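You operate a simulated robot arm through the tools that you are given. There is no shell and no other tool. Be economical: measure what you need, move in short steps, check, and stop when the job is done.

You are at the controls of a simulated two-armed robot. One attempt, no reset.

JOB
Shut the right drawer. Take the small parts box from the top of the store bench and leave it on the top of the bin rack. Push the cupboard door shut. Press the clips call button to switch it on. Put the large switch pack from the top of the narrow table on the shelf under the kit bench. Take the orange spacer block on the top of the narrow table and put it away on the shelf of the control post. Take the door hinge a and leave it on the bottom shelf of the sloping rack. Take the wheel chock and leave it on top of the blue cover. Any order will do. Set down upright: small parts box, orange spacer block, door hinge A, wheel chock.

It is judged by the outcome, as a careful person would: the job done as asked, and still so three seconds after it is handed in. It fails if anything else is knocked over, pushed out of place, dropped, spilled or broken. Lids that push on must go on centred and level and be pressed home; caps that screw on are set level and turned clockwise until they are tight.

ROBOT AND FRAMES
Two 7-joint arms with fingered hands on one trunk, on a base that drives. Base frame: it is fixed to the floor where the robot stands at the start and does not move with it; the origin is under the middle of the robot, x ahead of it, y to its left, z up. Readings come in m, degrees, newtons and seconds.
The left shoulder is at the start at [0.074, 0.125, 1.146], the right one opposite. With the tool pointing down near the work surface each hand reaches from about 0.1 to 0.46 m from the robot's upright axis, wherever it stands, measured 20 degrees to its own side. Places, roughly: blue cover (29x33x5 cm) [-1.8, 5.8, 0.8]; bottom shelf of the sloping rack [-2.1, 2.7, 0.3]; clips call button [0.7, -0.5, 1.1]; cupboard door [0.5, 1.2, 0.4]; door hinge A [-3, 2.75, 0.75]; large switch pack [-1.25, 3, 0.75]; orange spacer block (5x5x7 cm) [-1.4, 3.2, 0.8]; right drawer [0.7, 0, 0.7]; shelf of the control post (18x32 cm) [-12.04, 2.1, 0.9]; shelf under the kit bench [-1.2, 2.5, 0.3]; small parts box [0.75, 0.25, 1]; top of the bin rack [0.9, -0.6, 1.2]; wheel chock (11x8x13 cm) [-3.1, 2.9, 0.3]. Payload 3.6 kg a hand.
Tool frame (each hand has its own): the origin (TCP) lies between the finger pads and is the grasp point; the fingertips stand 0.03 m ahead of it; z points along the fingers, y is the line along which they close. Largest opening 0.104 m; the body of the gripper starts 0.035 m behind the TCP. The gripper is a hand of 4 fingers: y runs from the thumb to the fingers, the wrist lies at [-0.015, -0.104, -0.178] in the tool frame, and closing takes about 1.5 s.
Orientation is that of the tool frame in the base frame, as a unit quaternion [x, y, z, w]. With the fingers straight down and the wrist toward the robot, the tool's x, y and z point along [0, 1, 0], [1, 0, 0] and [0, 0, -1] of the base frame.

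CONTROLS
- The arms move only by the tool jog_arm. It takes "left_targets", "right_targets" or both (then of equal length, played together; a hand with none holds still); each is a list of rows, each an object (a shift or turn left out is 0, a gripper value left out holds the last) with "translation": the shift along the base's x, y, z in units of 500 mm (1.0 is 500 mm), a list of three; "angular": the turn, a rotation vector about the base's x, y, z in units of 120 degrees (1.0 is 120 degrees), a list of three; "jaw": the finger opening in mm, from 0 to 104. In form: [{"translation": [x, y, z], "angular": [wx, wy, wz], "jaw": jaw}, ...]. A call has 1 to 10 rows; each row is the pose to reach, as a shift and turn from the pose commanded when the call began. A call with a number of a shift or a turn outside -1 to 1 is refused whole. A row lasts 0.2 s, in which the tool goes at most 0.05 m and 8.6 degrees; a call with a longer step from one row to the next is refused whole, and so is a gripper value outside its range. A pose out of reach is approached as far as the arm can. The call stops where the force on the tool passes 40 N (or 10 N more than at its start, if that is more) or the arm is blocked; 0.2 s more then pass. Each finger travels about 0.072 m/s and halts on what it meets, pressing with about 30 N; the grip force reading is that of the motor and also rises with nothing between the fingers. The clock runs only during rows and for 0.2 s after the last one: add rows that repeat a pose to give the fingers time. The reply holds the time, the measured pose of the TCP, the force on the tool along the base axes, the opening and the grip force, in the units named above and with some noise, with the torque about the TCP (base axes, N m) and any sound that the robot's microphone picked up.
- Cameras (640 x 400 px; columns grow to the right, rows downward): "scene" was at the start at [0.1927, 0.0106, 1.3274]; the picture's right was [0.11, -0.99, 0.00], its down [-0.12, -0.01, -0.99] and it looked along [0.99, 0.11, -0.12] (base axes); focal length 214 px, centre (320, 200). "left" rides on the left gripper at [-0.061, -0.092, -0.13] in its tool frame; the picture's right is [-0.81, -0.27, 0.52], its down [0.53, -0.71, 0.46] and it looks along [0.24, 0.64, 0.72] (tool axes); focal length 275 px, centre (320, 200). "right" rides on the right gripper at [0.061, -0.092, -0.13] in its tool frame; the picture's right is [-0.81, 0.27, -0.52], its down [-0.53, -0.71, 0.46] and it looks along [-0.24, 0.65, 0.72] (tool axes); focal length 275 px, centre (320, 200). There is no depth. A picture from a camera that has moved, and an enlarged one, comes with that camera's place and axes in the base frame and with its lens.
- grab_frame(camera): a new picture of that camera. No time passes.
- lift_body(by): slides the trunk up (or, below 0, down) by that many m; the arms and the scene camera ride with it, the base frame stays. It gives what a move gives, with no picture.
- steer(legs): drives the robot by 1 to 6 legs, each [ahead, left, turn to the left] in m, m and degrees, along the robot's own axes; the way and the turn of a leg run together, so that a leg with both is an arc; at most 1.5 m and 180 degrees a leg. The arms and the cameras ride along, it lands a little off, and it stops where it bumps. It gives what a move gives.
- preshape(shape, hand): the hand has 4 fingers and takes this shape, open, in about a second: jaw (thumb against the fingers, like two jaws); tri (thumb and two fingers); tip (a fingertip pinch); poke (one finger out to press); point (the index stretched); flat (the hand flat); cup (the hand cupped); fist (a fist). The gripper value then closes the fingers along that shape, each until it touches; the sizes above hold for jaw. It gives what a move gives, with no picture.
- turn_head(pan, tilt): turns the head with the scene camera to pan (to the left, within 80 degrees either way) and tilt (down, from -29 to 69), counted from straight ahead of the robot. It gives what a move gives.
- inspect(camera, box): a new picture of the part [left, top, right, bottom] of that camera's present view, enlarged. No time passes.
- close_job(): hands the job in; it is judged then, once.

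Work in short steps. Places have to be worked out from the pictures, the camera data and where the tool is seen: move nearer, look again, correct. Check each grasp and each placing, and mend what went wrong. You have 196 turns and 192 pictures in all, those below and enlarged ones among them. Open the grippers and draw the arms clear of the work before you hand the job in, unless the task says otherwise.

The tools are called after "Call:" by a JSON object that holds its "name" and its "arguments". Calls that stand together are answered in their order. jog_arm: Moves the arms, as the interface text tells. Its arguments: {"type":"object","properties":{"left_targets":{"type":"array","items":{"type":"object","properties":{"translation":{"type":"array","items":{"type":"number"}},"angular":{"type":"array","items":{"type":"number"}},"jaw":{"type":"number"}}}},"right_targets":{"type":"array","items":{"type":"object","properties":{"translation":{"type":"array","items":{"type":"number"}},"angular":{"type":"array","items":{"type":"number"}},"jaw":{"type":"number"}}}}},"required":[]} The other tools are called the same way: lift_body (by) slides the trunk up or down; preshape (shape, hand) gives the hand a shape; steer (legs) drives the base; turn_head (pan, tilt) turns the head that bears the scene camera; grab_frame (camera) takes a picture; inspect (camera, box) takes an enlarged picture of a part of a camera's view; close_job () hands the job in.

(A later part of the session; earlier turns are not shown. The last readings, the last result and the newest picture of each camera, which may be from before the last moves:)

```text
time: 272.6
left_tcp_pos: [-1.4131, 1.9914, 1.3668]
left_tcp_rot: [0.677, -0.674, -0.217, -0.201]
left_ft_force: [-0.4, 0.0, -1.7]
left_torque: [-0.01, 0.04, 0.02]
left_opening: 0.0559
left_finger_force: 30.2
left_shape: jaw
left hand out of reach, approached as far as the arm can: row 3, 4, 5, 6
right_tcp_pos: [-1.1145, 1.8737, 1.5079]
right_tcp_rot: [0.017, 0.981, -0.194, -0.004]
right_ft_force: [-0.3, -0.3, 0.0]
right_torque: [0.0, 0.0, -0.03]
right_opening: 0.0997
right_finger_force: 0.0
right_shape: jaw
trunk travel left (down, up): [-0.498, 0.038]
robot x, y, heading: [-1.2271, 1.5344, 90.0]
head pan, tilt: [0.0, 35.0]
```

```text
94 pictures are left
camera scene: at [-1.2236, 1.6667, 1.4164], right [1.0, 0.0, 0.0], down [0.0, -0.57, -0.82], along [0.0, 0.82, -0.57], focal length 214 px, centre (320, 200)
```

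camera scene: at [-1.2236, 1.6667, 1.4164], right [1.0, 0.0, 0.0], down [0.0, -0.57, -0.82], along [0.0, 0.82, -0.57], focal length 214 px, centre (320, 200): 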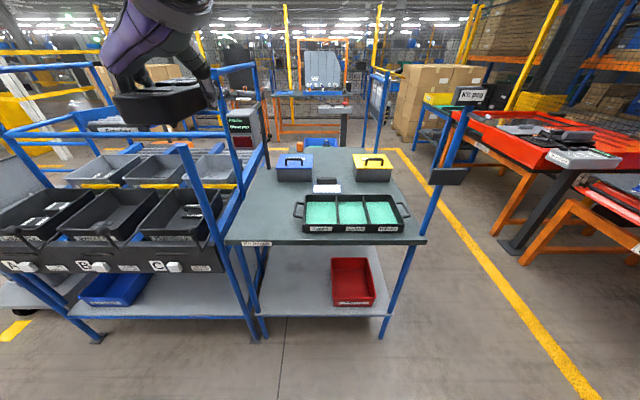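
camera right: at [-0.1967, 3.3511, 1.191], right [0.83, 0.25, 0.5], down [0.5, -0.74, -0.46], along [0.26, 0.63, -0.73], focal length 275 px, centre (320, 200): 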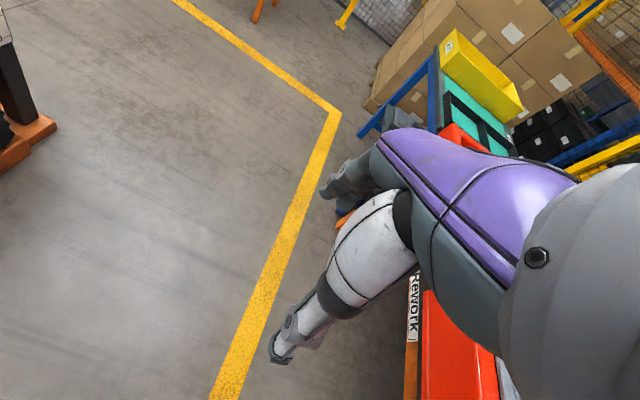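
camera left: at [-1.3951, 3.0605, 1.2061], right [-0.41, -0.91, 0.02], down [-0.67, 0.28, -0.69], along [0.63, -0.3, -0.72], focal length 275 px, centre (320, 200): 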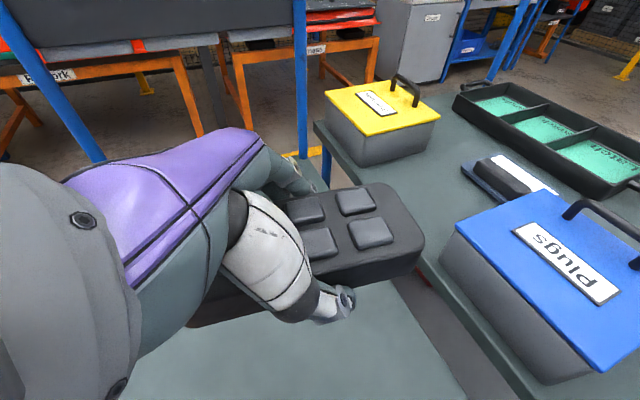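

Orientation is right. Lower the trunk in two steps.

Call:
{"name": "lift_body", "arguments": {"by": -0.4}}

Call:
{"name": "lift_body", "arguments": {"by": -0.08}}

Call:
{"name": "grab_frame", "arguments": {"camera": "scene"}}

```text
time: 276.5
left_tcp_pos: [-1.4186, 1.9926, 0.9638]
left_tcp_rot: [0.685, -0.669, -0.212, -0.196]
left_ft_force: [-0.6, -0.3, -1.6]
left_torque: [0.01, -0.01, 0.01]
left_opening: 0.056
left_finger_force: 29.9
left_shape: jaw
right_tcp_pos: [-1.1148, 2.054, 0.9125]
right_tcp_rot: [0.018, 0.901, -0.433, 0.001]
right_ft_force: [1.3, 0.6, 0.4]
right_torque: [0.02, -0.02, 0.0]
right_opening: 0.1
right_finger_force: 0.1
right_shape: jaw
trunk travel left (down, up): [-0.098, 0.438]
robot x, y, heading: [-1.2247, 1.5334, 90.2]
head pan, tilt: [0.0, 35.0]
```

```text
time: 277.6
left_tcp_pos: [-1.4198, 1.9931, 0.8827]
left_tcp_rot: [0.689, -0.665, -0.209, -0.198]
left_ft_force: [-0.3, 0.3, -1.6]
left_torque: [0.01, -0.01, 0.03]
left_opening: 0.0556
left_finger_force: 29.9
left_shape: jaw
right_tcp_pos: [-1.114, 2.0537, 0.8332]
right_tcp_rot: [0.017, 0.901, -0.434, 0.001]
right_ft_force: [-0.5, 0.6, -0.1]
right_torque: [0.04, -0.01, 0.03]
right_opening: 0.0999
right_finger_force: 0.1
right_shape: jaw
trunk travel left (down, up): [-0.018, 0.518]
robot x, y, heading: [-1.2228, 1.536, 90.0]
head pan, tilt: [0.0, 35.0]
```

```text
93 pictures are left
camera scene: at [-1.2215, 1.8343, 0.9339], right [1.0, -0.03, 0.0], down [-0.01, -0.34, -0.94], along [0.03, 0.94, -0.34], focal length 214 px, centre (320, 200)
```

scene: 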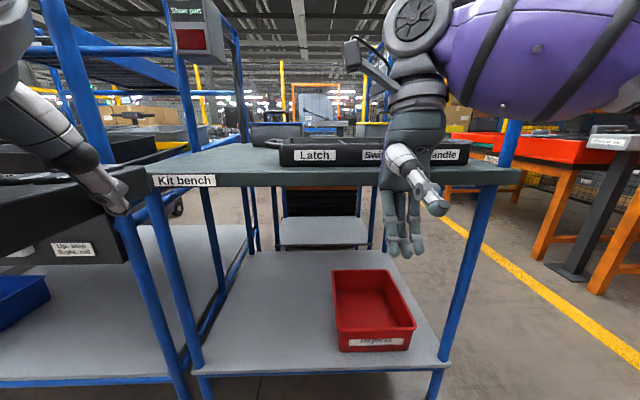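

The shelf is clearly visible with its left half free. I lower the left hand in front of the bench.

Call:
{"name": "jog_arm", "arguments": {"left_targets": [{"translation": [0.02, 0, -0.09], "jaw": 30}, {"translation": [0.04, 0, -0.18]}, {"translation": [0.06, 0, -0.27]}, {"translation": [0.08, 0, -0.36]}, {"translation": [0.1, 0, -0.45]}, {"translation": [0.12, 0, -0.54]}, {"translation": [0.14, 0, -0.63]}, {"translation": [0.16, 0, -0.72]}, {"translation": [0.18, 0, -0.81]}, {"translation": [0.18, 0.02, -0.9]}]}}

Call:
{"name": "grab_frame", "arguments": {"camera": "scene"}}

Call:
{"name": "grab_frame", "arguments": {"camera": "left"}}

```text
time: 279.8
left_tcp_pos: [-1.5133, 2.027, 0.7541]
left_tcp_rot: [-0.676, 0.681, 0.204, 0.196]
left_ft_force: [-0.8, 0.3, -2.4]
left_torque: [0.02, -0.06, 0.0]
left_opening: 0.0555
left_finger_force: 30.3
left_shape: jaw
left hand out of reach, approached as far as the arm can: row 1, 2, 3, 4, 5, 6, 7, 8, 9, 10
right_tcp_pos: [-1.1158, 2.0544, 0.8326]
right_tcp_rot: [0.018, 0.9, -0.435, 0.001]
right_ft_force: [0.4, 0.7, 0.2]
right_torque: [-0.01, -0.02, 0.03]
right_opening: 0.0999
right_finger_force: 0.1
right_shape: jaw
trunk travel left (down, up): [-0.018, 0.518]
robot x, y, heading: [-1.22, 1.5345, 89.9]
head pan, tilt: [0.0, 35.0]
```

```text
92 pictures are left
camera scene: at [-1.2253, 1.8303, 0.9092], right [1.0, 0.0, 0.0], down [0.0, -0.57, -0.82], along [0.0, 0.82, -0.57], focal length 214 px, centre (320, 200)
```

scene: 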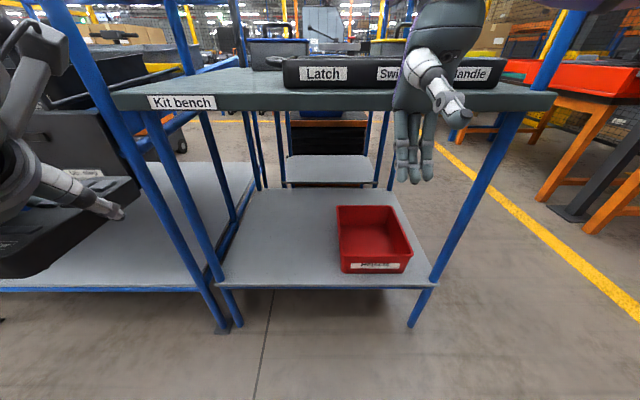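

```text
91 pictures are left
camera left: at [-1.419, 2.0079, 0.8966], right [0.28, 0.96, 0.0], down [0.7, -0.2, -0.68], along [-0.65, 0.19, -0.73], focal length 275 px, centre (320, 200)
```

left: 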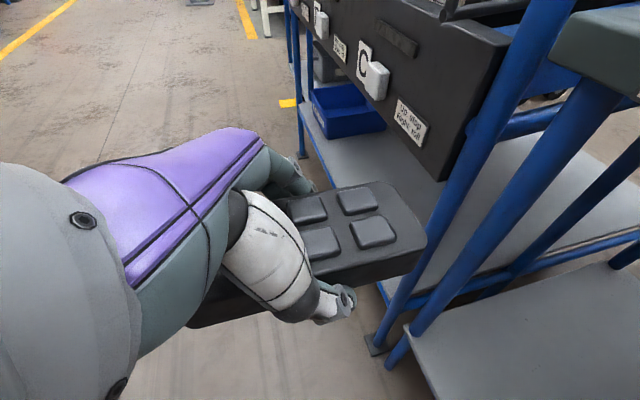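

This yaw is awkward for the arm. I'll rotate the hand so the wrist is behind and the lean is sideways (pack lying along x), moving up and away from the posts while turning.

Call:
{"name": "jog_arm", "arguments": {"left_targets": [{"translation": [0, -0.03, 0.06], "angular": [0, 0, -0.06], "jaw": 30}, {"translation": [0.02, -0.06, 0.12], "angular": [0, 0, -0.13]}, {"translation": [0.04, -0.08, 0.18], "angular": [0, 0, -0.2]}, {"translation": [0.06, -0.08, 0.22], "angular": [0, 0, -0.27]}, {"translation": [0.08, -0.08, 0.22], "angular": [0, 0, -0.34]}, {"translation": [0.1, -0.06, 0.22], "angular": [0, 0, -0.41]}, {"translation": [0.12, -0.04, 0.22], "angular": [0, 0, -0.48]}, {"translation": [0.14, -0.02, 0.22], "angular": [0, 0, -0.55]}, {"translation": [0.16, 0, 0.22], "angular": [0, 0, -0.62]}, {"translation": [0.16, 0, 0.22], "angular": [0, 0, -0.68]}]}}

Call:
{"name": "grab_frame", "arguments": {"camera": "left"}}

```text
time: 282.0
left_tcp_pos: [-1.4459, 2.0276, 0.855]
left_tcp_rot: [-0.071, 0.953, 0.034, 0.294]
left_ft_force: [0.3, 0.3, -1.6]
left_torque: [0.01, -0.01, 0.01]
left_opening: 0.0557
left_finger_force: 30.2
left_shape: jaw
left hand out of reach, approached as far as the arm can: row 1, 2
right_tcp_pos: [-1.114, 2.0531, 0.8317]
right_tcp_rot: [0.018, 0.9, -0.435, 0.0]
right_ft_force: [-0.3, 0.6, -0.2]
right_torque: [-0.01, -0.01, -0.04]
right_opening: 0.1
right_finger_force: 0.1
right_shape: jaw
trunk travel left (down, up): [-0.018, 0.518]
robot x, y, heading: [-1.2261, 1.5408, 90.0]
head pan, tilt: [0.0, 35.0]
```

```text
90 pictures are left
camera left: at [-1.4538, 1.9304, 0.9948], right [0.99, -0.12, 0.02], down [-0.07, -0.72, -0.69], along [0.1, 0.69, -0.72], focal length 275 px, centre (320, 200)
```

left: 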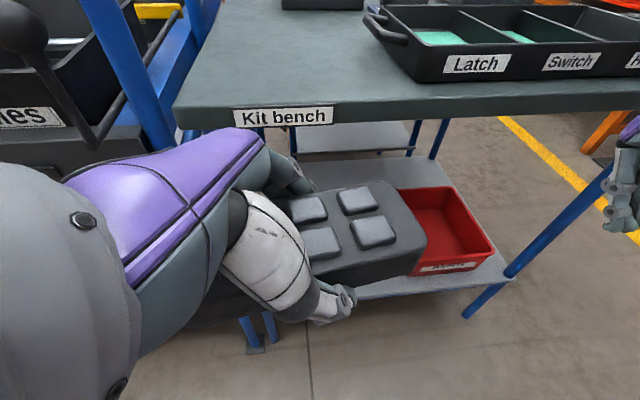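

Good posture and view. Lower the hand in front of the bench.

Call:
{"name": "jog_arm", "arguments": {"left_targets": [{"translation": [0.02, 0, -0.09], "jaw": 30}, {"translation": [0.04, 0, -0.18]}, {"translation": [0.06, 0, -0.27]}, {"translation": [0.08, 0, -0.36]}, {"translation": [0.1, 0, -0.45]}, {"translation": [0.12, 0, -0.54]}, {"translation": [0.14, 0, -0.63]}, {"translation": [0.16, 0, -0.71]}, {"translation": [0.16, 0, -0.79]}, {"translation": [0.16, 0, -0.86]}]}}

Call:
{"name": "grab_frame", "arguments": {"camera": "left"}}

Call:
{"name": "grab_frame", "arguments": {"camera": "scene"}}

```text
time: 284.2
left_tcp_pos: [-1.3666, 2.0297, 0.4238]
left_tcp_rot: [-0.072, 0.952, 0.035, 0.294]
left_ft_force: [-0.1, -1.0, -2.1]
left_torque: [-0.02, 0.01, 0.0]
left_opening: 0.0551
left_finger_force: 29.6
left_shape: jaw
left hand out of reach, approached as far as the arm can: row 4, 5, 6
right_tcp_pos: [-1.1139, 2.0538, 0.8329]
right_tcp_rot: [0.017, 0.9, -0.435, 0.001]
right_ft_force: [-0.4, 0.5, 0.7]
right_torque: [-0.01, 0.04, -0.01]
right_opening: 0.1001
right_finger_force: 0.0
right_shape: jaw
trunk travel left (down, up): [-0.018, 0.518]
robot x, y, heading: [-1.2246, 1.5378, 90.2]
head pan, tilt: [0.0, 35.0]
```

```text
89 pictures are left
camera left: at [-1.3738, 1.9312, 0.5641], right [0.99, -0.12, 0.03], down [-0.07, -0.72, -0.69], along [0.1, 0.69, -0.72], focal length 275 px, centre (320, 200)
```

left: 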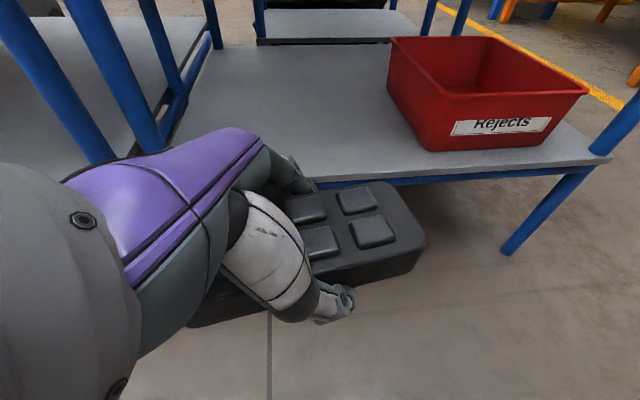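

```text
88 pictures are left
camera scene: at [-1.224, 1.8294, 0.9095], right [1.0, 0.0, 0.0], down [0.0, -0.57, -0.82], along [0.0, 0.82, -0.57], focal length 214 px, centre (320, 200)
```

scene: 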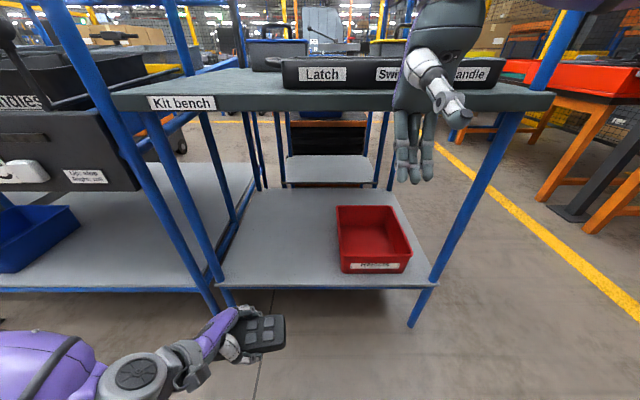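

Shelf z≈0.265, front y≈2.257. I raise the right hand clear, bring the pack to just above shelf height, and drive in 20 cm.

Call:
{"name": "jog_arm", "arguments": {"left_targets": [{"translation": [0, 0, -0.03], "jaw": 30}, {"translation": [0, 0, -0.06]}, {"translation": [0, 0, -0.1]}, {"translation": [0, 0, -0.1]}, {"translation": [0, 0, -0.1]}, {"translation": [0, 0, -0.1]}], "right_targets": [{"translation": [0, -0.03, 0.08]}, {"translation": [0, -0.06, 0.16]}, {"translation": [0, -0.09, 0.24]}, {"translation": [0, -0.12, 0.32]}, {"translation": [0, -0.15, 0.4]}, {"translation": [0, -0.18, 0.48]}]}}

Call:
{"name": "steer", "arguments": {"legs": [[0.2, 0, 0]]}}

Call:
{"name": "grab_frame", "arguments": {"camera": "left"}}

Call:
{"name": "grab_frame", "arguments": {"camera": "scene"}}

```text
time: 285.6
left_tcp_pos: [-1.3678, 2.0279, 0.3742]
left_tcp_rot: [-0.071, 0.953, 0.035, 0.294]
left_ft_force: [0.0, -0.3, -1.1]
left_torque: [0.0, 0.03, -0.01]
left_opening: 0.0549
left_finger_force: 29.9
left_shape: jaw
right_tcp_pos: [-1.1837, 1.9014, 0.8934]
right_tcp_rot: [0.017, 0.901, -0.434, -0.004]
right_ft_force: [-0.5, -0.9, 0.0]
right_torque: [0.01, -0.01, 0.06]
right_opening: 0.1
right_finger_force: 0.1
right_shape: jaw
right hand out of reach, approached as far as the arm can: row 1, 2, 3, 4, 5, 6
trunk travel left (down, up): [-0.018, 0.518]
robot x, y, heading: [-1.225, 1.5347, 89.9]
head pan, tilt: [0.0, 35.0]
```

```text
time: 287.2
left_tcp_pos: [-1.3682, 2.2284, 0.3727]
left_tcp_rot: [-0.072, 0.953, 0.034, 0.293]
left_ft_force: [-0.1, 0.5, -1.7]
left_torque: [0.0, 0.01, 0.01]
left_opening: 0.055
left_finger_force: 29.9
left_shape: jaw
right_tcp_pos: [-1.1832, 2.1028, 0.8929]
right_tcp_rot: [0.015, 0.901, -0.434, -0.004]
right_ft_force: [-0.7, -0.6, 0.0]
right_torque: [0.03, 0.0, -0.01]
right_opening: 0.1001
right_finger_force: 0.1
right_shape: jaw
trunk travel left (down, up): [-0.018, 0.518]
robot x, y, heading: [-1.2203, 1.7336, 90.1]
head pan, tilt: [0.0, 35.0]
```

```text
87 pictures are left
camera left: at [-1.3749, 2.131, 0.513], right [0.99, -0.12, 0.02], down [-0.07, -0.72, -0.69], along [0.1, 0.69, -0.72], focal length 275 px, centre (320, 200)
```

left: 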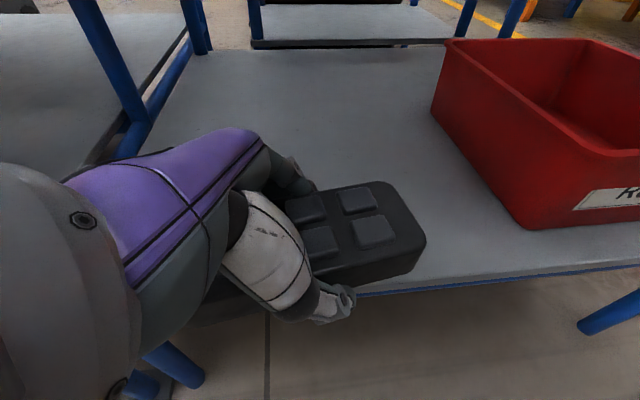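

```text
86 pictures are left
camera scene: at [-1.2245, 2.0297, 0.9096], right [1.0, 0.0, 0.0], down [0.0, -0.57, -0.82], along [0.0, 0.82, -0.57], focal length 214 px, centre (320, 200)
```

scene: 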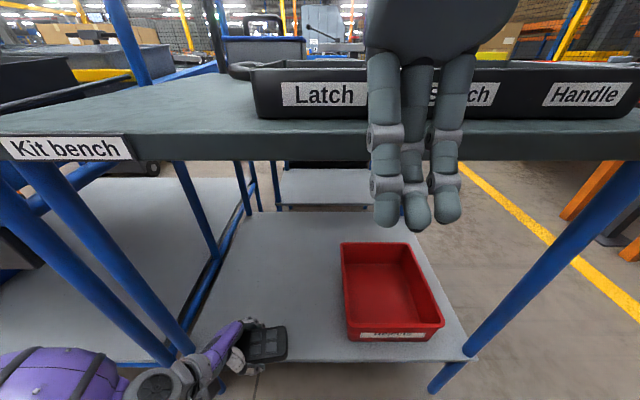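

Bin's left side is at x≈-1.11, so I shift right 5 cm to keep clear of the post and extend in over the shelf.

Call:
{"name": "jog_arm", "arguments": {"left_targets": [{"translation": [0.05, 0.02, 0], "jaw": 30}, {"translation": [0.1, 0.06, 0]}, {"translation": [0.1, 0.12, 0]}, {"translation": [0.1, 0.18, 0]}, {"translation": [0.1, 0.24, 0]}, {"translation": [0.1, 0.29, 0]}, {"translation": [0.1, 0.29, -0.04]}, {"translation": [0.1, 0.29, -0.08]}]}}

Call:
{"name": "grab_frame", "arguments": {"camera": "left"}}

```text
time: 289.0
left_tcp_pos: [-1.3109, 2.3651, 0.3387]
left_tcp_rot: [-0.069, 0.952, 0.034, 0.295]
left_ft_force: [-0.3, -0.2, -1.0]
left_torque: [0.07, 0.04, 0.01]
left_opening: 0.055
left_finger_force: 30.2
left_shape: jaw
right_tcp_pos: [-1.1789, 2.0939, 0.8966]
right_tcp_rot: [0.016, 0.902, -0.431, -0.007]
right_ft_force: [0.1, 0.4, -0.3]
right_torque: [-0.04, 0.0, 0.0]
right_opening: 0.1002
right_finger_force: 0.0
right_shape: jaw
trunk travel left (down, up): [-0.018, 0.518]
robot x, y, heading: [-1.2259, 1.7348, 90.0]
head pan, tilt: [0.0, 35.0]
```

```text
85 pictures are left
camera left: at [-1.3193, 2.2678, 0.4791], right [0.99, -0.13, 0.03], down [-0.07, -0.72, -0.69], along [0.11, 0.69, -0.72], focal length 275 px, centre (320, 200)
```

left: 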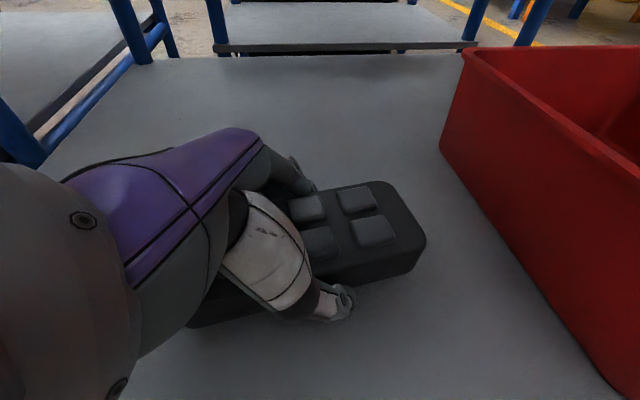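

Pack is over the shelf. Lower slowly to contact.

Call:
{"name": "jog_arm", "arguments": {"left_targets": [{"translation": [0, 0, -0.02], "jaw": 30}, {"translation": [0, 0, -0.036]}, {"translation": [0, 0, -0.05]}, {"translation": [0, 0, -0.062]}, {"translation": [0, 0, -0.074]}, {"translation": [0, 0, -0.086]}]}}

```text
time: 289.5
left_tcp_pos: [-1.3111, 2.3701, 0.3336]
left_tcp_rot: [-0.069, 0.951, 0.041, 0.298]
left_ft_force: [-8.5, -3.2, 32.1]
left_torque: [0.85, 0.79, 0.24]
left_opening: 0.0541
left_finger_force: 30.1
left_shape: jaw
right_tcp_pos: [-1.1823, 2.0939, 0.8954]
right_tcp_rot: [0.014, 0.902, -0.432, -0.005]
right_ft_force: [-0.2, 0.6, -0.5]
right_torque: [0.0, 0.0, 0.0]
right_opening: 0.1001
right_finger_force: 0.0
right_shape: jaw
trunk travel left (down, up): [-0.018, 0.518]
robot x, y, heading: [-1.2248, 1.7399, 90.7]
head pan, tilt: [0.0, 35.0]
stopped in row 2 (left hand): the force on the tool passed its limit at 44 N (the readings are from after the stop); the commanded pose is now the measured one
```

Contact. I ease up slightly and open the fingers.

Call:
{"name": "jog_arm", "arguments": {"left_targets": [{"translation": [0, 0, 0.004], "jaw": 54}, {"translation": [0, 0, 0.004], "jaw": 64}, {"translation": [0, 0, 0.004], "jaw": 76}, {"translation": [0, 0, 0.004], "jaw": 90}, {"translation": [0, 0, 0.004], "jaw": 100}, {"translation": [0, 0, 0.004], "jaw": 100}]}}

Call:
{"name": "grab_frame", "arguments": {"camera": "left"}}

```text
time: 290.9
left_tcp_pos: [-1.3078, 2.368, 0.3325]
left_tcp_rot: [-0.068, 0.951, 0.036, 0.299]
left_ft_force: [-0.9, -9.9, 27.3]
left_torque: [0.97, 0.27, 0.11]
left_opening: 0.0999
left_finger_force: 0.2
left_shape: jaw
right_tcp_pos: [-1.1816, 2.0962, 0.896]
right_tcp_rot: [0.014, 0.902, -0.432, -0.005]
right_ft_force: [0.0, 0.2, 0.0]
right_torque: [-0.01, 0.0, -0.03]
right_opening: 0.1
right_finger_force: 0.1
right_shape: jaw
trunk travel left (down, up): [-0.018, 0.518]
robot x, y, heading: [-1.2193, 1.7363, 90.3]
head pan, tilt: [0.0, 35.0]
```

```text
84 pictures are left
camera left: at [-1.3187, 2.2689, 0.4721], right [0.99, -0.13, 0.03], down [-0.07, -0.71, -0.7], along [0.11, 0.69, -0.72], focal length 275 px, centre (320, 200)
```

left: 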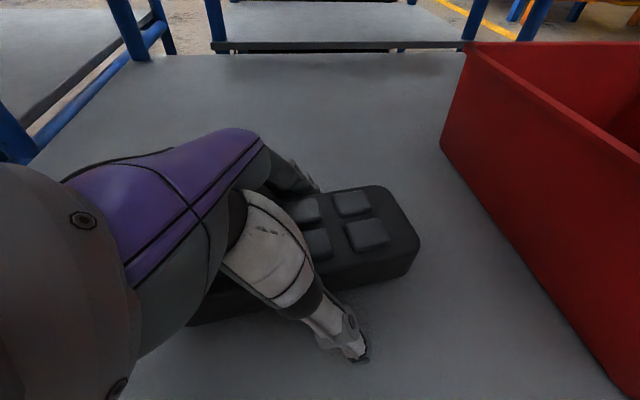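

Released on the shelf. Rise a little, then withdraw straight back.

Call:
{"name": "jog_arm", "arguments": {"left_targets": [{"translation": [-0.02, 0, 0.05]}, {"translation": [-0.05, 0, 0.12]}, {"translation": [-0.05, -0.06, 0.15]}, {"translation": [-0.05, -0.14, 0.15]}, {"translation": [-0.05, -0.22, 0.15]}, {"translation": [-0.05, -0.3, 0.15]}]}}

Call:
{"name": "steer", "arguments": {"legs": [[-0.3, 0, 0]]}}

Call:
{"name": "grab_frame", "arguments": {"camera": "scene"}}

```text
time: 292.3
left_tcp_pos: [-1.3382, 2.2209, 0.4025]
left_tcp_rot: [-0.071, 0.951, 0.035, 0.298]
left_ft_force: [0.6, 0.2, 0.5]
left_torque: [-0.01, 0.01, 0.02]
left_opening: 0.0999
left_finger_force: 0.0
left_shape: jaw
right_tcp_pos: [-1.1844, 2.1015, 0.8934]
right_tcp_rot: [0.016, 0.9, -0.435, -0.004]
right_ft_force: [-0.2, 0.4, -0.5]
right_torque: [-0.02, 0.01, 0.0]
right_opening: 0.0998
right_finger_force: 0.1
right_shape: jaw
trunk travel left (down, up): [-0.018, 0.518]
robot x, y, heading: [-1.2242, 1.7345, 90.1]
head pan, tilt: [0.0, 35.0]
```

```text
time: 294.4
left_tcp_pos: [-1.3366, 1.9239, 0.4016]
left_tcp_rot: [-0.069, 0.951, 0.034, 0.299]
left_ft_force: [-0.4, -0.5, -0.1]
left_torque: [0.02, 0.0, -0.01]
left_opening: 0.1002
left_finger_force: 0.1
left_shape: jaw
right_tcp_pos: [-1.183, 1.8039, 0.8914]
right_tcp_rot: [0.018, 0.9, -0.435, -0.005]
right_ft_force: [0.2, 0.0, -1.1]
right_torque: [0.02, -0.02, 0.01]
right_opening: 0.0999
right_finger_force: 0.1
right_shape: jaw
trunk travel left (down, up): [-0.018, 0.518]
robot x, y, heading: [-1.2247, 1.4402, 90.0]
head pan, tilt: [0.0, 35.0]
```

```text
83 pictures are left
camera scene: at [-1.2233, 1.7321, 0.9098], right [1.0, 0.0, 0.0], down [0.0, -0.57, -0.82], along [0.0, 0.82, -0.57], focal length 214 px, centre (320, 200)
```

scene: 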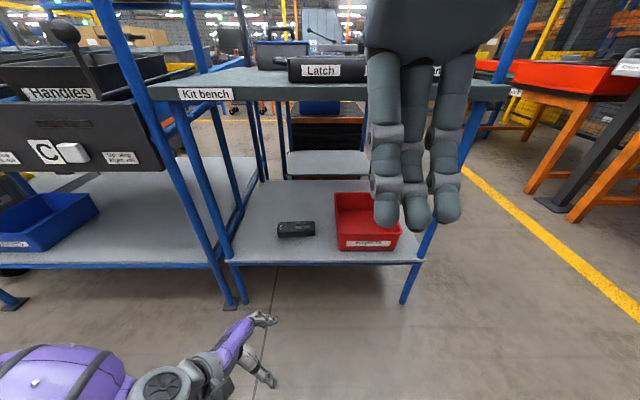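

The switch pack lies on the shelf. Next the hinge and chock near x≈-3. I raise the trunk and straighten the left hand, then move left to look.

Call:
{"name": "jog_arm", "arguments": {"left_targets": [{"translation": [0, -0.02, 0.08], "angular": [-0.01, 0.055, 0]}, {"translation": [0, -0.02, 0.16], "angular": [-0.02, 0.11, 0]}, {"translation": [0, -0.02, 0.24], "angular": [-0.03, 0.165, 0]}, {"translation": [0, -0.02, 0.32], "angular": [-0.043, 0.22, 0]}, {"translation": [0, -0.02, 0.4], "angular": [-0.056, 0.286, 0]}, {"translation": [0, -0.02, 0.48], "angular": [-0.056, 0.286, 0]}, {"translation": [0, 0, 0.56], "angular": [-0.056, 0.286, 0]}, {"translation": [0, 0.02, 0.64], "angular": [-0.056, 0.286, 0]}, {"translation": [0, 0.04, 0.72], "angular": [-0.056, 0.286, 0]}]}}

Call:
{"name": "lift_body", "arguments": {"by": 0.4}}

Call:
{"name": "steer", "arguments": {"legs": [[0, 1.3, 0]]}}

Call:
{"name": "turn_head", "arguments": {"pan": 25, "tilt": 30}}

Call:
{"name": "grab_frame", "arguments": {"camera": "scene"}}

```text
time: 296.4
left_tcp_pos: [-1.3356, 1.9435, 0.7606]
left_tcp_rot: [-0.073, 0.997, -0.002, 0.0]
left_ft_force: [-0.6, -0.7, -0.7]
left_torque: [-0.01, 0.0, -0.02]
left_opening: 0.1
left_finger_force: 0.1
left_shape: jaw
left hand out of reach, approached as far as the arm can: row 3, 4, 5, 6
right_tcp_pos: [-1.1827, 1.8052, 0.8926]
right_tcp_rot: [0.017, 0.9, -0.435, -0.005]
right_ft_force: [-0.3, 0.0, -0.5]
right_torque: [-0.03, -0.03, 0.03]
right_opening: 0.0999
right_finger_force: 0.1
right_shape: jaw
trunk travel left (down, up): [-0.018, 0.518]
robot x, y, heading: [-1.2241, 1.4372, 89.8]
head pan, tilt: [0.0, 35.0]
```

```text
time: 300.2
left_tcp_pos: [-1.3356, 1.9447, 1.1621]
left_tcp_rot: [-0.073, 0.997, -0.003, -0.001]
left_ft_force: [-0.1, 0.3, -0.4]
left_torque: [0.02, 0.02, 0.04]
left_opening: 0.1002
left_finger_force: 0.0
left_shape: jaw
right_tcp_pos: [-1.1817, 1.8057, 1.2926]
right_tcp_rot: [0.019, 0.9, -0.435, -0.006]
right_ft_force: [0.1, -0.2, 0.0]
right_torque: [0.05, 0.01, -0.03]
right_opening: 0.0998
right_finger_force: 0.2
right_shape: jaw
trunk travel left (down, up): [-0.418, 0.118]
robot x, y, heading: [-1.2252, 1.4369, 89.7]
head pan, tilt: [0.0, 35.0]
```

```text
time: 311.8
left_tcp_pos: [-2.63, 1.9582, 1.1612]
left_tcp_rot: [-0.066, 0.998, -0.003, -0.002]
left_ft_force: [-0.2, 0.3, -0.4]
left_torque: [0.01, 0.0, -0.04]
left_opening: 0.1
left_finger_force: 0.2
left_shape: jaw
right_tcp_pos: [-2.4793, 1.8167, 1.2922]
right_tcp_rot: [0.024, 0.901, -0.434, -0.008]
right_ft_force: [-0.3, 0.2, -0.3]
right_torque: [-0.04, -0.02, -0.03]
right_opening: 0.1001
right_finger_force: 0.1
right_shape: jaw
trunk travel left (down, up): [-0.418, 0.118]
robot x, y, heading: [-2.5243, 1.4471, 89.1]
head pan, tilt: [0.0, 35.0]
```

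```text
time: 312.7
left_tcp_pos: [-2.6302, 1.9592, 1.1617]
left_tcp_rot: [-0.065, 0.998, -0.003, 0.0]
left_ft_force: [0.1, -0.6, -0.2]
left_torque: [0.05, 0.02, 0.0]
left_opening: 0.1001
left_finger_force: 0.1
left_shape: jaw
right_tcp_pos: [-2.4777, 1.8166, 1.2919]
right_tcp_rot: [0.025, 0.9, -0.434, -0.009]
right_ft_force: [0.1, -0.2, -0.1]
right_torque: [-0.01, 0.04, -0.01]
right_opening: 0.1001
right_finger_force: 0.1
right_shape: jaw
trunk travel left (down, up): [-0.418, 0.118]
robot x, y, heading: [-2.5248, 1.4483, 89.0]
head pan, tilt: [25.0, 30.0]
```

```text
82 pictures are left
camera scene: at [-2.5614, 1.6228, 1.3314], right [0.91, 0.41, 0.0], down [0.2, -0.46, -0.87], along [-0.35, 0.79, -0.5], focal length 214 px, centre (320, 200)
```

scene: 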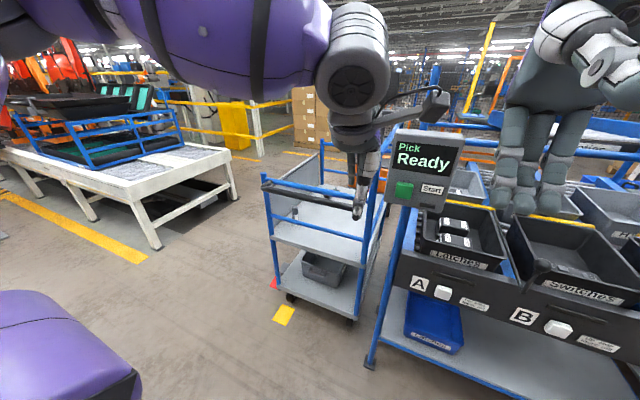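

There's a trolley at about (-3,2.8). I move left in front of it and shift the left hand out of the view.

Call:
{"name": "steer", "arguments": {"legs": [[0, 0.45, 1]]}}

Call:
{"name": "jog_arm", "arguments": {"left_targets": [{"translation": [-0.06, -0.06, 0.02]}, {"translation": [-0.12, -0.12, 0.04]}, {"translation": [-0.18, -0.18, 0.06]}, {"translation": [-0.24, -0.2, 0.08]}, {"translation": [-0.3, -0.2, 0.08]}]}}

Call:
{"name": "turn_head", "arguments": {"pan": 0, "tilt": 35}}

Call:
{"name": "grab_frame", "arguments": {"camera": "scene"}}

```text
time: 317.2
left_tcp_pos: [-3.0871, 1.9591, 1.1624]
left_tcp_rot: [-0.076, 0.997, -0.002, -0.001]
left_ft_force: [-0.3, -0.2, -0.1]
left_torque: [-0.01, 0.02, -0.01]
left_opening: 0.1002
left_finger_force: 0.1
left_shape: jaw
right_tcp_pos: [-2.9339, 1.8226, 1.2919]
right_tcp_rot: [0.016, 0.901, -0.434, -0.004]
right_ft_force: [1.3, -0.4, 0.7]
right_torque: [0.01, 0.01, 0.03]
right_opening: 0.0998
right_finger_force: 0.1
right_shape: jaw
trunk travel left (down, up): [-0.418, 0.118]
robot x, y, heading: [-2.9715, 1.4522, 90.0]
head pan, tilt: [25.0, 30.0]
```

```text
time: 318.4
left_tcp_pos: [-3.2401, 1.857, 1.2023]
left_tcp_rot: [-0.074, 0.997, -0.004, 0.0]
left_ft_force: [0.0, -0.2, -0.1]
left_torque: [-0.01, -0.01, 0.01]
left_opening: 0.1
left_finger_force: 0.1
left_shape: jaw
right_tcp_pos: [-2.9339, 1.8207, 1.294]
right_tcp_rot: [0.016, 0.901, -0.434, -0.005]
right_ft_force: [-0.1, 0.5, -0.1]
right_torque: [0.02, -0.03, 0.03]
right_opening: 0.1002
right_finger_force: 0.1
right_shape: jaw
trunk travel left (down, up): [-0.418, 0.118]
robot x, y, heading: [-2.9776, 1.457, 89.9]
head pan, tilt: [25.0, 30.0]
```

```text
time: 319.3
left_tcp_pos: [-3.2402, 1.8573, 1.2034]
left_tcp_rot: [-0.076, 0.997, -0.003, 0.0]
left_ft_force: [0.3, 0.1, -0.3]
left_torque: [0.03, 0.01, -0.03]
left_opening: 0.1001
left_finger_force: 0.0
left_shape: jaw
right_tcp_pos: [-2.9331, 1.8203, 1.2934]
right_tcp_rot: [0.016, 0.901, -0.434, -0.004]
right_ft_force: [-0.1, 0.7, 0.5]
right_torque: [0.02, 0.01, -0.01]
right_opening: 0.0999
right_finger_force: 0.0
right_shape: jaw
trunk travel left (down, up): [-0.418, 0.118]
robot x, y, heading: [-2.971, 1.4541, 90.0]
head pan, tilt: [0.0, 35.0]
```

```text
81 pictures are left
camera scene: at [-2.9746, 1.6316, 1.3236], right [1.0, 0.0, 0.0], down [0.0, -0.57, -0.82], along [0.0, 0.82, -0.57], focal length 214 px, centre (320, 200)
```

scene: 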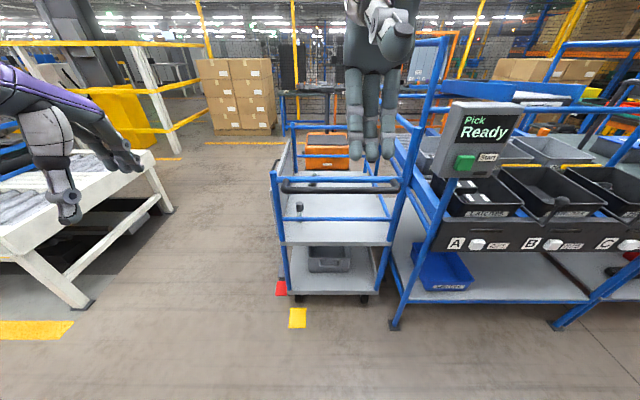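

Zoom on the trolley.

Call:
{"name": "inspect", "arguments": {"camera": "scene", "box": [250, 120, 450, 330]}}

```text
1.90 times, centred on (350, 225) of scene
camera zoom: at [-2.9746, 1.6316, 1.3236], right [1.0, 0.0, 0.0], down [0.0, -0.57, -0.82], along [0.0, 0.82, -0.57], focal length 408 px, centre (263, 152)
```

zoom: 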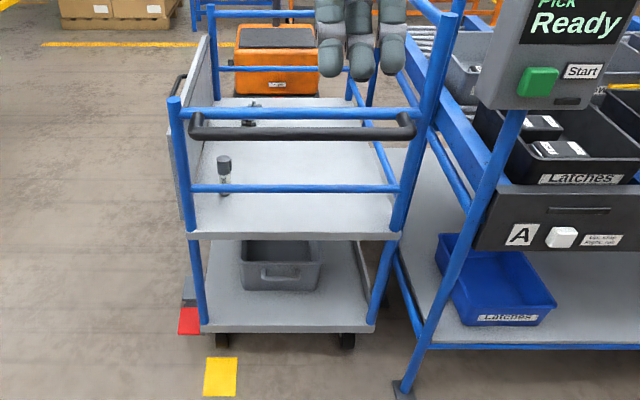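

Two small items stand on the trolley's upper shelf. I drive closer and look down, with the left hand's camera as well.

Call:
{"name": "lift_body", "arguments": {"by": 0.11}}

Call:
{"name": "steer", "arguments": {"legs": [[0.35, 0.1, 0]]}}

Call:
{"name": "turn_head", "arguments": {"pan": 0, "tilt": 50}}

Call:
{"name": "grab_frame", "arguments": {"camera": "scene"}}

Call:
{"name": "grab_frame", "arguments": {"camera": "left"}}

```text
time: 320.7
left_tcp_pos: [-3.2375, 1.8599, 1.3115]
left_tcp_rot: [-0.075, 0.997, -0.004, -0.002]
left_ft_force: [0.6, 0.0, -0.3]
left_torque: [-0.03, 0.0, -0.03]
left_opening: 0.0999
left_finger_force: 0.0
left_shape: jaw
right_tcp_pos: [-2.9326, 1.8235, 1.4014]
right_tcp_rot: [0.016, 0.9, -0.436, -0.004]
right_ft_force: [-0.1, 1.1, -0.5]
right_torque: [0.01, 0.01, 0.01]
right_opening: 0.1
right_finger_force: 0.1
right_shape: jaw
trunk travel left (down, up): [-0.528, 0.008]
robot x, y, heading: [-2.9701, 1.456, 90.0]
head pan, tilt: [0.0, 35.0]
```

```text
time: 323.0
left_tcp_pos: [-3.3416, 2.2113, 1.3122]
left_tcp_rot: [-0.078, 0.997, -0.002, -0.001]
left_ft_force: [0.4, 0.3, 0.5]
left_torque: [-0.02, 0.02, -0.01]
left_opening: 0.1001
left_finger_force: 0.1
left_shape: jaw
right_tcp_pos: [-3.0365, 2.1735, 1.4031]
right_tcp_rot: [0.015, 0.901, -0.434, -0.004]
right_ft_force: [0.5, 0.2, 0.3]
right_torque: [-0.03, -0.01, -0.03]
right_opening: 0.0999
right_finger_force: 0.0
right_shape: jaw
trunk travel left (down, up): [-0.528, 0.008]
robot x, y, heading: [-3.0766, 1.8063, 90.7]
head pan, tilt: [0.0, 35.0]
```

```text
time: 323.8
left_tcp_pos: [-3.3419, 2.2128, 1.3122]
left_tcp_rot: [-0.078, 0.997, -0.003, 0.0]
left_ft_force: [-0.9, 0.2, 0.1]
left_torque: [-0.01, 0.03, 0.0]
left_opening: 0.1002
left_finger_force: 0.1
left_shape: jaw
right_tcp_pos: [-3.0366, 2.1752, 1.4031]
right_tcp_rot: [0.013, 0.901, -0.434, -0.003]
right_ft_force: [-0.5, -0.9, 0.7]
right_torque: [0.01, -0.02, 0.02]
right_opening: 0.1001
right_finger_force: 0.1
right_shape: jaw
trunk travel left (down, up): [-0.528, 0.008]
robot x, y, heading: [-3.0772, 1.8111, 90.5]
head pan, tilt: [0.0, 50.0]
```

```text
79 pictures are left
camera scene: at [-3.076, 1.8959, 1.426], right [1.0, 0.01, 0.0], down [0.01, -0.77, -0.64], along [0.0, 0.64, -0.77], focal length 214 px, centre (320, 200)
```

scene: 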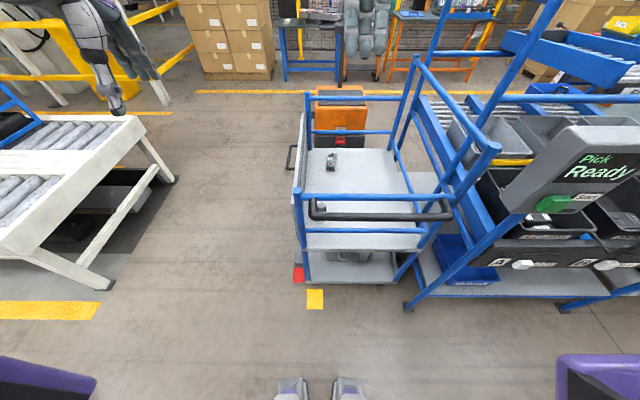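

```text
78 pictures are left
camera left: at [-3.2657, 2.1313, 1.4429], right [0.84, -0.15, -0.52], down [-0.42, -0.79, -0.45], along [-0.34, 0.6, -0.73], focal length 275 px, centre (320, 200)
```

left: 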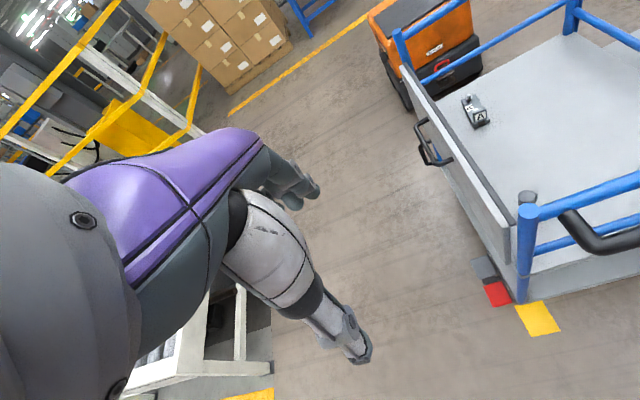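

The item labelled "A" is visible on the upper shelf. Zoom from both cameras for triangulation.

Call:
{"name": "inspect", "arguments": {"camera": "scene", "box": [270, 80, 470, 290]}}

Call:
{"name": "inspect", "arguments": {"camera": "left", "box": [380, 20, 640, 310]}}

```text
1.90 times, centred on (370, 185) of scene
camera zoom: at [-3.076, 1.8959, 1.426], right [1.0, 0.01, 0.0], down [0.01, -0.77, -0.64], along [0.0, 0.64, -0.77], focal length 408 px, centre (225, 229)
```

zoom: 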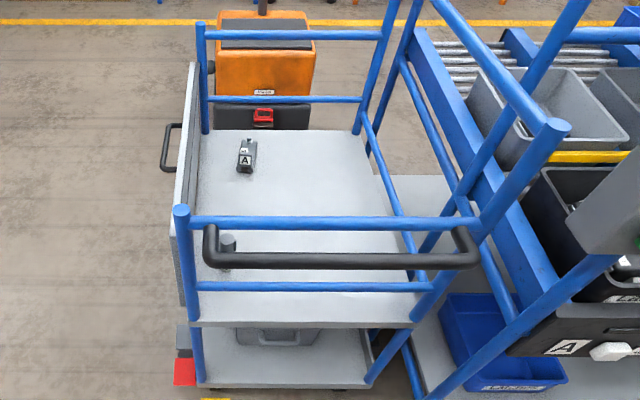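

```text
1.38 times, centred on (510, 165) of left
camera zoom: at [-3.2657, 2.1313, 1.4429], right [0.84, -0.15, -0.52], down [-0.42, -0.79, -0.45], along [-0.34, 0.6, -0.73], focal length 380 px, centre (58, 248)
```

zoom: 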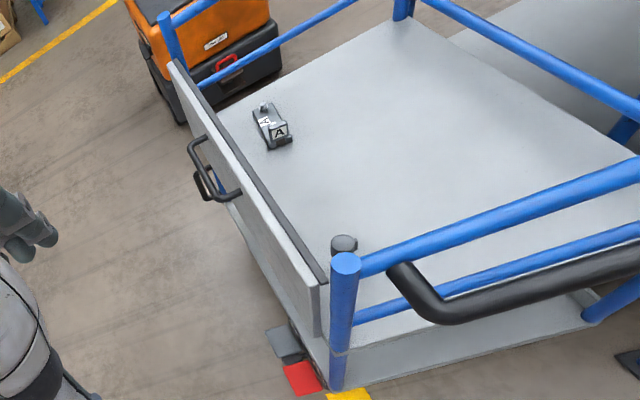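

Hinge A is at about (-3.01,2.89) on a shelf at z≈0.55, behind rails ~0.9 high (left gate at x≈-3.16). The best access is from the trolley's left side with a steep arm. I drive there and look from above.

Call:
{"name": "steer", "arguments": {"legs": [[-0.1, 0.65, 0], [1.1, 0, 0], [0, 0, -90]]}}

Call:
{"name": "grab_frame", "arguments": {"camera": "scene"}}

Call:
{"name": "grab_frame", "arguments": {"camera": "left"}}

```text
time: 339.1
left_tcp_pos: [-3.3111, 3.0701, 1.3121]
left_tcp_rot: [0.655, 0.756, -0.001, -0.002]
left_ft_force: [-0.4, -0.8, 0.1]
left_torque: [-0.02, -0.03, 0.02]
left_opening: 0.1004
left_finger_force: 0.0
left_shape: jaw
right_tcp_pos: [-3.3523, 2.7663, 1.4028]
right_tcp_rot: [0.65, 0.623, -0.303, -0.311]
right_ft_force: [0.6, 0.2, 0.4]
right_torque: [0.02, -0.02, 0.0]
right_opening: 0.1001
right_finger_force: 0.1
right_shape: jaw
trunk travel left (down, up): [-0.528, 0.008]
robot x, y, heading: [-3.7182, 2.8108, -0.2]
head pan, tilt: [0.0, 50.0]
```

```text
75 pictures are left
camera scene: at [-3.6306, 2.8102, 1.426], right [-0.01, -1.0, 0.0], down [-0.77, 0.0, -0.64], along [0.64, 0.0, -0.77], focal length 214 px, centre (320, 200)
```

scene: 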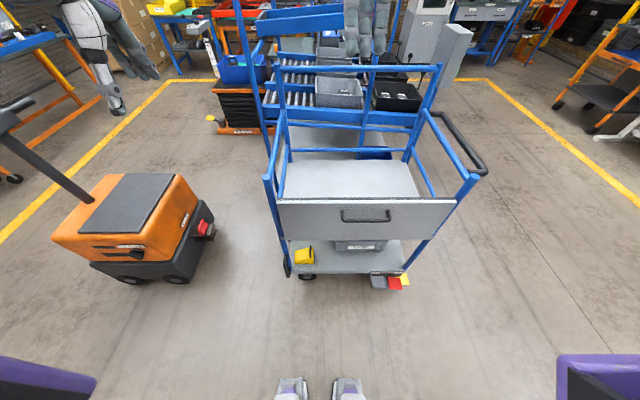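

```text
74 pictures are left
camera left: at [-3.3919, 2.9968, 1.443], right [-0.16, -0.84, -0.52], down [-0.78, 0.43, -0.45], along [0.6, 0.33, -0.73], focal length 275 px, centre (320, 200)
```

left: 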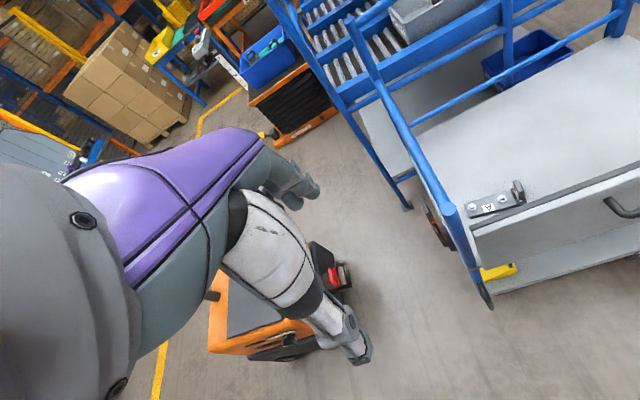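

Now I also see the yellow chock on the lower shelf. Zoom in on hinge and chock.

Call:
{"name": "inspect", "arguments": {"camera": "left", "box": [400, 120, 640, 320]}}

Call:
{"name": "inspect", "arguments": {"camera": "scene", "box": [250, 120, 490, 300]}}

```text
2.00 times, centred on (520, 220) of left
camera zoom: at [-3.3919, 2.9968, 1.443], right [-0.16, -0.84, -0.52], down [-0.78, 0.43, -0.45], along [0.6, 0.33, -0.73], focal length 551 px, centre (-80, 160)
```

zoom: 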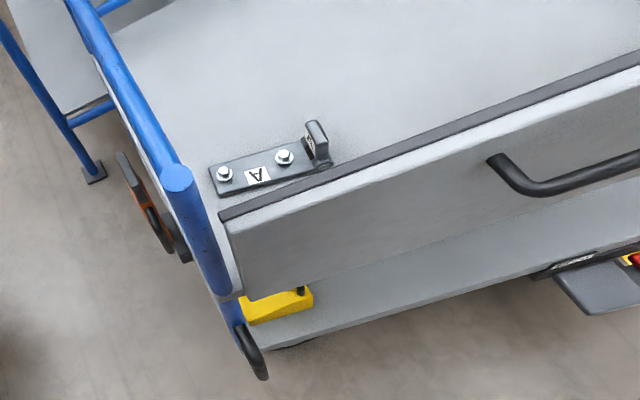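

```text
2.22 times, centred on (370, 210) of scene
camera zoom: at [-3.6306, 2.8102, 1.426], right [-0.01, -1.0, 0.0], down [-0.77, 0.0, -0.64], along [0.64, 0.0, -0.77], focal length 477 px, centre (209, 178)
```

zoom: 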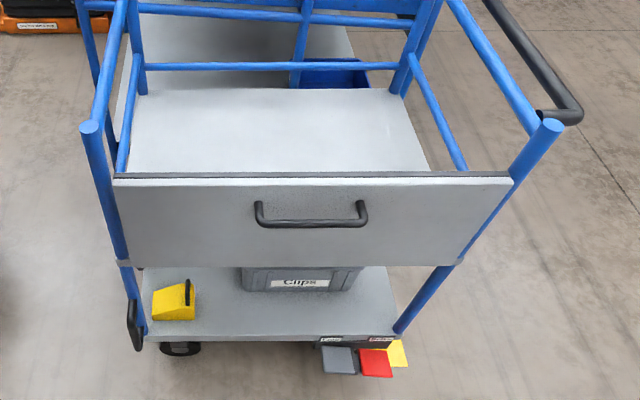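

Hinge A: plate ~13 cm long from (-3.003,2.91) to (-3.043,2.785) with an upright knuckle at the south end; gate top is only z≈0.83, shelf ≈0.61. I'll grip the knuckle with the right hand. First straighten the right hand to tool-down.

Call:
{"name": "jog_arm", "arguments": {"right_targets": [{"translation": [0.02, 0, 0], "angular": [0, -0.065, 0], "jaw": 70}, {"translation": [0.04, 0, 0], "angular": [0, -0.13, 0]}, {"translation": [0.06, -0.02, 0], "angular": [0, -0.195, 0]}, {"translation": [0.08, -0.04, 0], "angular": [0, -0.26, 0]}, {"translation": [0.1, -0.06, 0], "angular": [0, -0.325, 0]}, {"translation": [0.12, -0.08, 0], "angular": [0, -0.39, 0]}, {"translation": [0.12, -0.1, -0.04], "angular": [0, -0.43, 0]}, {"translation": [0.12, -0.12, -0.1], "angular": [0, -0.43, 0]}, {"translation": [0.12, -0.14, -0.16], "angular": [0, -0.43, 0]}]}}

Call:
{"name": "jog_arm", "arguments": {"right_targets": [{"angular": [0, 0, 0.07]}, {"angular": [0, 0, 0.14]}, {"angular": [0, 0, 0.21]}, {"angular": [0, 0, 0.28]}, {"angular": [0, 0, 0.35]}, {"angular": [0, 0, 0.42]}, {"angular": [0, 0, 0.49]}, {"angular": [0, 0, 0.56]}, {"angular": [0, 0, 0.6]}]}}

Call:
{"name": "grab_frame", "arguments": {"camera": "right"}}

```text
time: 341.1
left_tcp_pos: [-3.3108, 3.0686, 1.3116]
left_tcp_rot: [0.655, 0.756, -0.001, -0.003]
left_ft_force: [-0.3, 0.2, 0.1]
left_torque: [0.01, 0.02, 0.01]
left_opening: 0.1003
left_finger_force: 0.2
left_shape: jaw
right_tcp_pos: [-3.2906, 2.6965, 1.3233]
right_tcp_rot: [0.717, 0.697, 0.01, -0.009]
right_ft_force: [-0.8, 0.1, 0.1]
right_torque: [0.0, 0.0, 0.0]
right_opening: 0.0702
right_finger_force: 0.1
right_shape: jaw
trunk travel left (down, up): [-0.528, 0.008]
robot x, y, heading: [-3.7171, 2.8133, -0.3]
head pan, tilt: [0.0, 50.0]
```

```text
time: 343.1
left_tcp_pos: [-3.312, 3.0721, 1.3125]
left_tcp_rot: [0.655, 0.756, -0.002, 0.0]
left_ft_force: [1.0, 1.5, -0.7]
left_torque: [-0.02, -0.05, 0.0]
left_opening: 0.1002
left_finger_force: 0.1
left_shape: jaw
right_tcp_pos: [-3.3101, 2.7325, 1.3404]
right_tcp_rot: [0.272, 0.962, 0.029, -0.017]
right_ft_force: [-0.4, 0.8, -0.2]
right_torque: [-0.01, -0.03, -0.05]
right_opening: 0.0705
right_finger_force: 0.0
right_shape: jaw
right hand out of reach, approached as far as the arm can: row 7, 8, 9
trunk travel left (down, up): [-0.528, 0.008]
robot x, y, heading: [-3.7167, 2.8108, -0.2]
head pan, tilt: [0.0, 50.0]
```

```text
71 pictures are left
camera right: at [-3.4086, 2.6781, 1.467], right [0.84, -0.22, 0.49], down [0.07, -0.85, -0.51], along [0.53, 0.47, -0.7], focal length 275 px, centre (320, 200)
```

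right: 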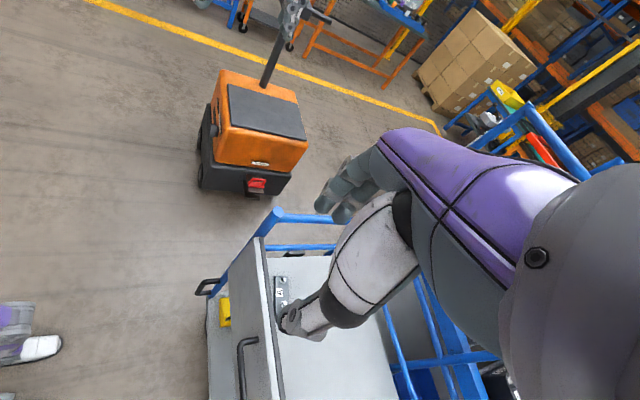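

Hinge is seen at (-3.02,2.86), consistent. I drive closer to put the right hand above it.

Call:
{"name": "steer", "arguments": {"legs": [[0.23, 0.08, 0]]}}

Call:
{"name": "jog_arm", "arguments": {"right_targets": [{"translation": [0.02, -0.03, -0.07], "angular": [0, 0, 0.05]}, {"translation": [0.04, -0.05, -0.15], "angular": [0, 0, 0.1]}, {"translation": [0.06, -0.06, -0.23], "angular": [0, 0, 0.12]}, {"translation": [0.08, -0.06, -0.31], "angular": [0, 0, 0.12]}, {"translation": [0.08, -0.06, -0.4], "angular": [0, 0, 0.12]}, {"translation": [0.08, -0.06, -0.48], "angular": [0, 0, 0.12]}, {"translation": [0.08, -0.06, -0.56], "angular": [0, 0, 0.12]}, {"translation": [0.08, -0.06, -0.64], "angular": [0, 0, 0.12]}]}}

Call:
{"name": "grab_frame", "arguments": {"camera": "right"}}

Call:
{"name": "grab_frame", "arguments": {"camera": "scene"}}

```text
time: 344.9
left_tcp_pos: [-3.0809, 3.1462, 1.3117]
left_tcp_rot: [0.657, 0.754, -0.001, -0.002]
left_ft_force: [0.2, -0.4, 0.3]
left_torque: [0.01, -0.03, -0.01]
left_opening: 0.1001
left_finger_force: 0.0
left_shape: jaw
right_tcp_pos: [-3.0798, 2.8078, 1.3405]
right_tcp_rot: [0.273, 0.961, 0.03, -0.017]
right_ft_force: [0.0, -0.1, -0.3]
right_torque: [0.03, 0.01, -0.01]
right_opening: 0.0702
right_finger_force: 0.0
right_shape: jaw
trunk travel left (down, up): [-0.528, 0.008]
robot x, y, heading: [-3.4887, 2.8872, -0.5]
head pan, tilt: [0.0, 50.0]
```

```text
time: 346.6
left_tcp_pos: [-3.0774, 3.1447, 1.312]
left_tcp_rot: [0.657, 0.754, -0.001, -0.004]
left_ft_force: [0.4, -1.0, 0.0]
left_torque: [0.05, 0.01, 0.01]
left_opening: 0.1004
left_finger_force: 0.1
left_shape: jaw
right_tcp_pos: [-3.1158, 2.8301, 0.9949]
right_tcp_rot: [0.161, 0.987, 0.027, -0.006]
right_ft_force: [0.0, -0.8, -0.5]
right_torque: [0.03, 0.06, 0.01]
right_opening: 0.0699
right_finger_force: 0.1
right_shape: jaw
right hand out of reach, approached as far as the arm can: row 1, 2, 3, 4, 5, 6, 7, 8
trunk travel left (down, up): [-0.528, 0.008]
robot x, y, heading: [-3.4861, 2.8912, -0.6]
head pan, tilt: [0.0, 50.0]
```

```text
70 pictures are left
camera right: at [-3.2031, 2.7555, 1.1208], right [0.86, -0.03, 0.51], down [0.28, -0.82, -0.5], along [0.43, 0.57, -0.7], focal length 275 px, centre (320, 200)
```

right: 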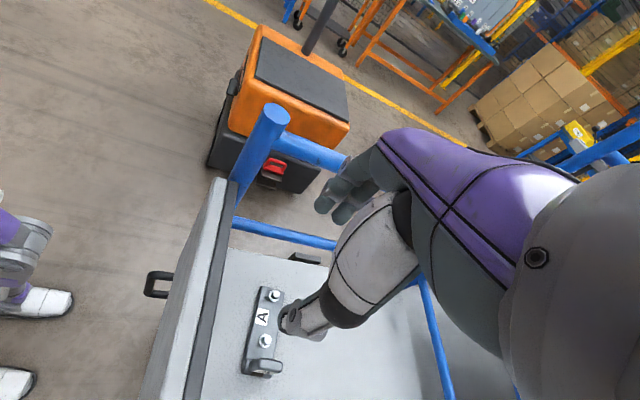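

```text
69 pictures are left
camera scene: at [-3.3995, 2.8853, 1.4259], right [-0.01, -1.0, 0.0], down [-0.77, 0.01, -0.64], along [0.64, -0.01, -0.77], focal length 214 px, centre (320, 200)
```

scene: 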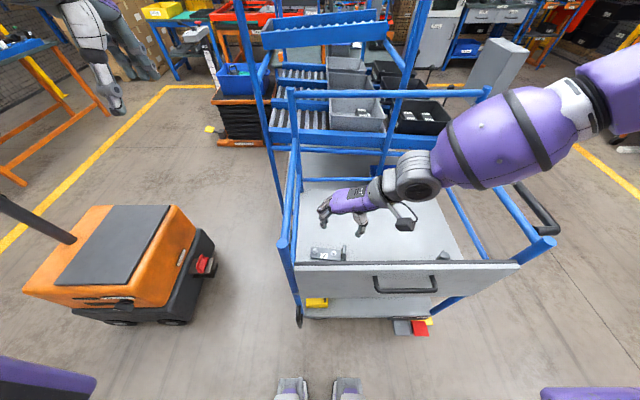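

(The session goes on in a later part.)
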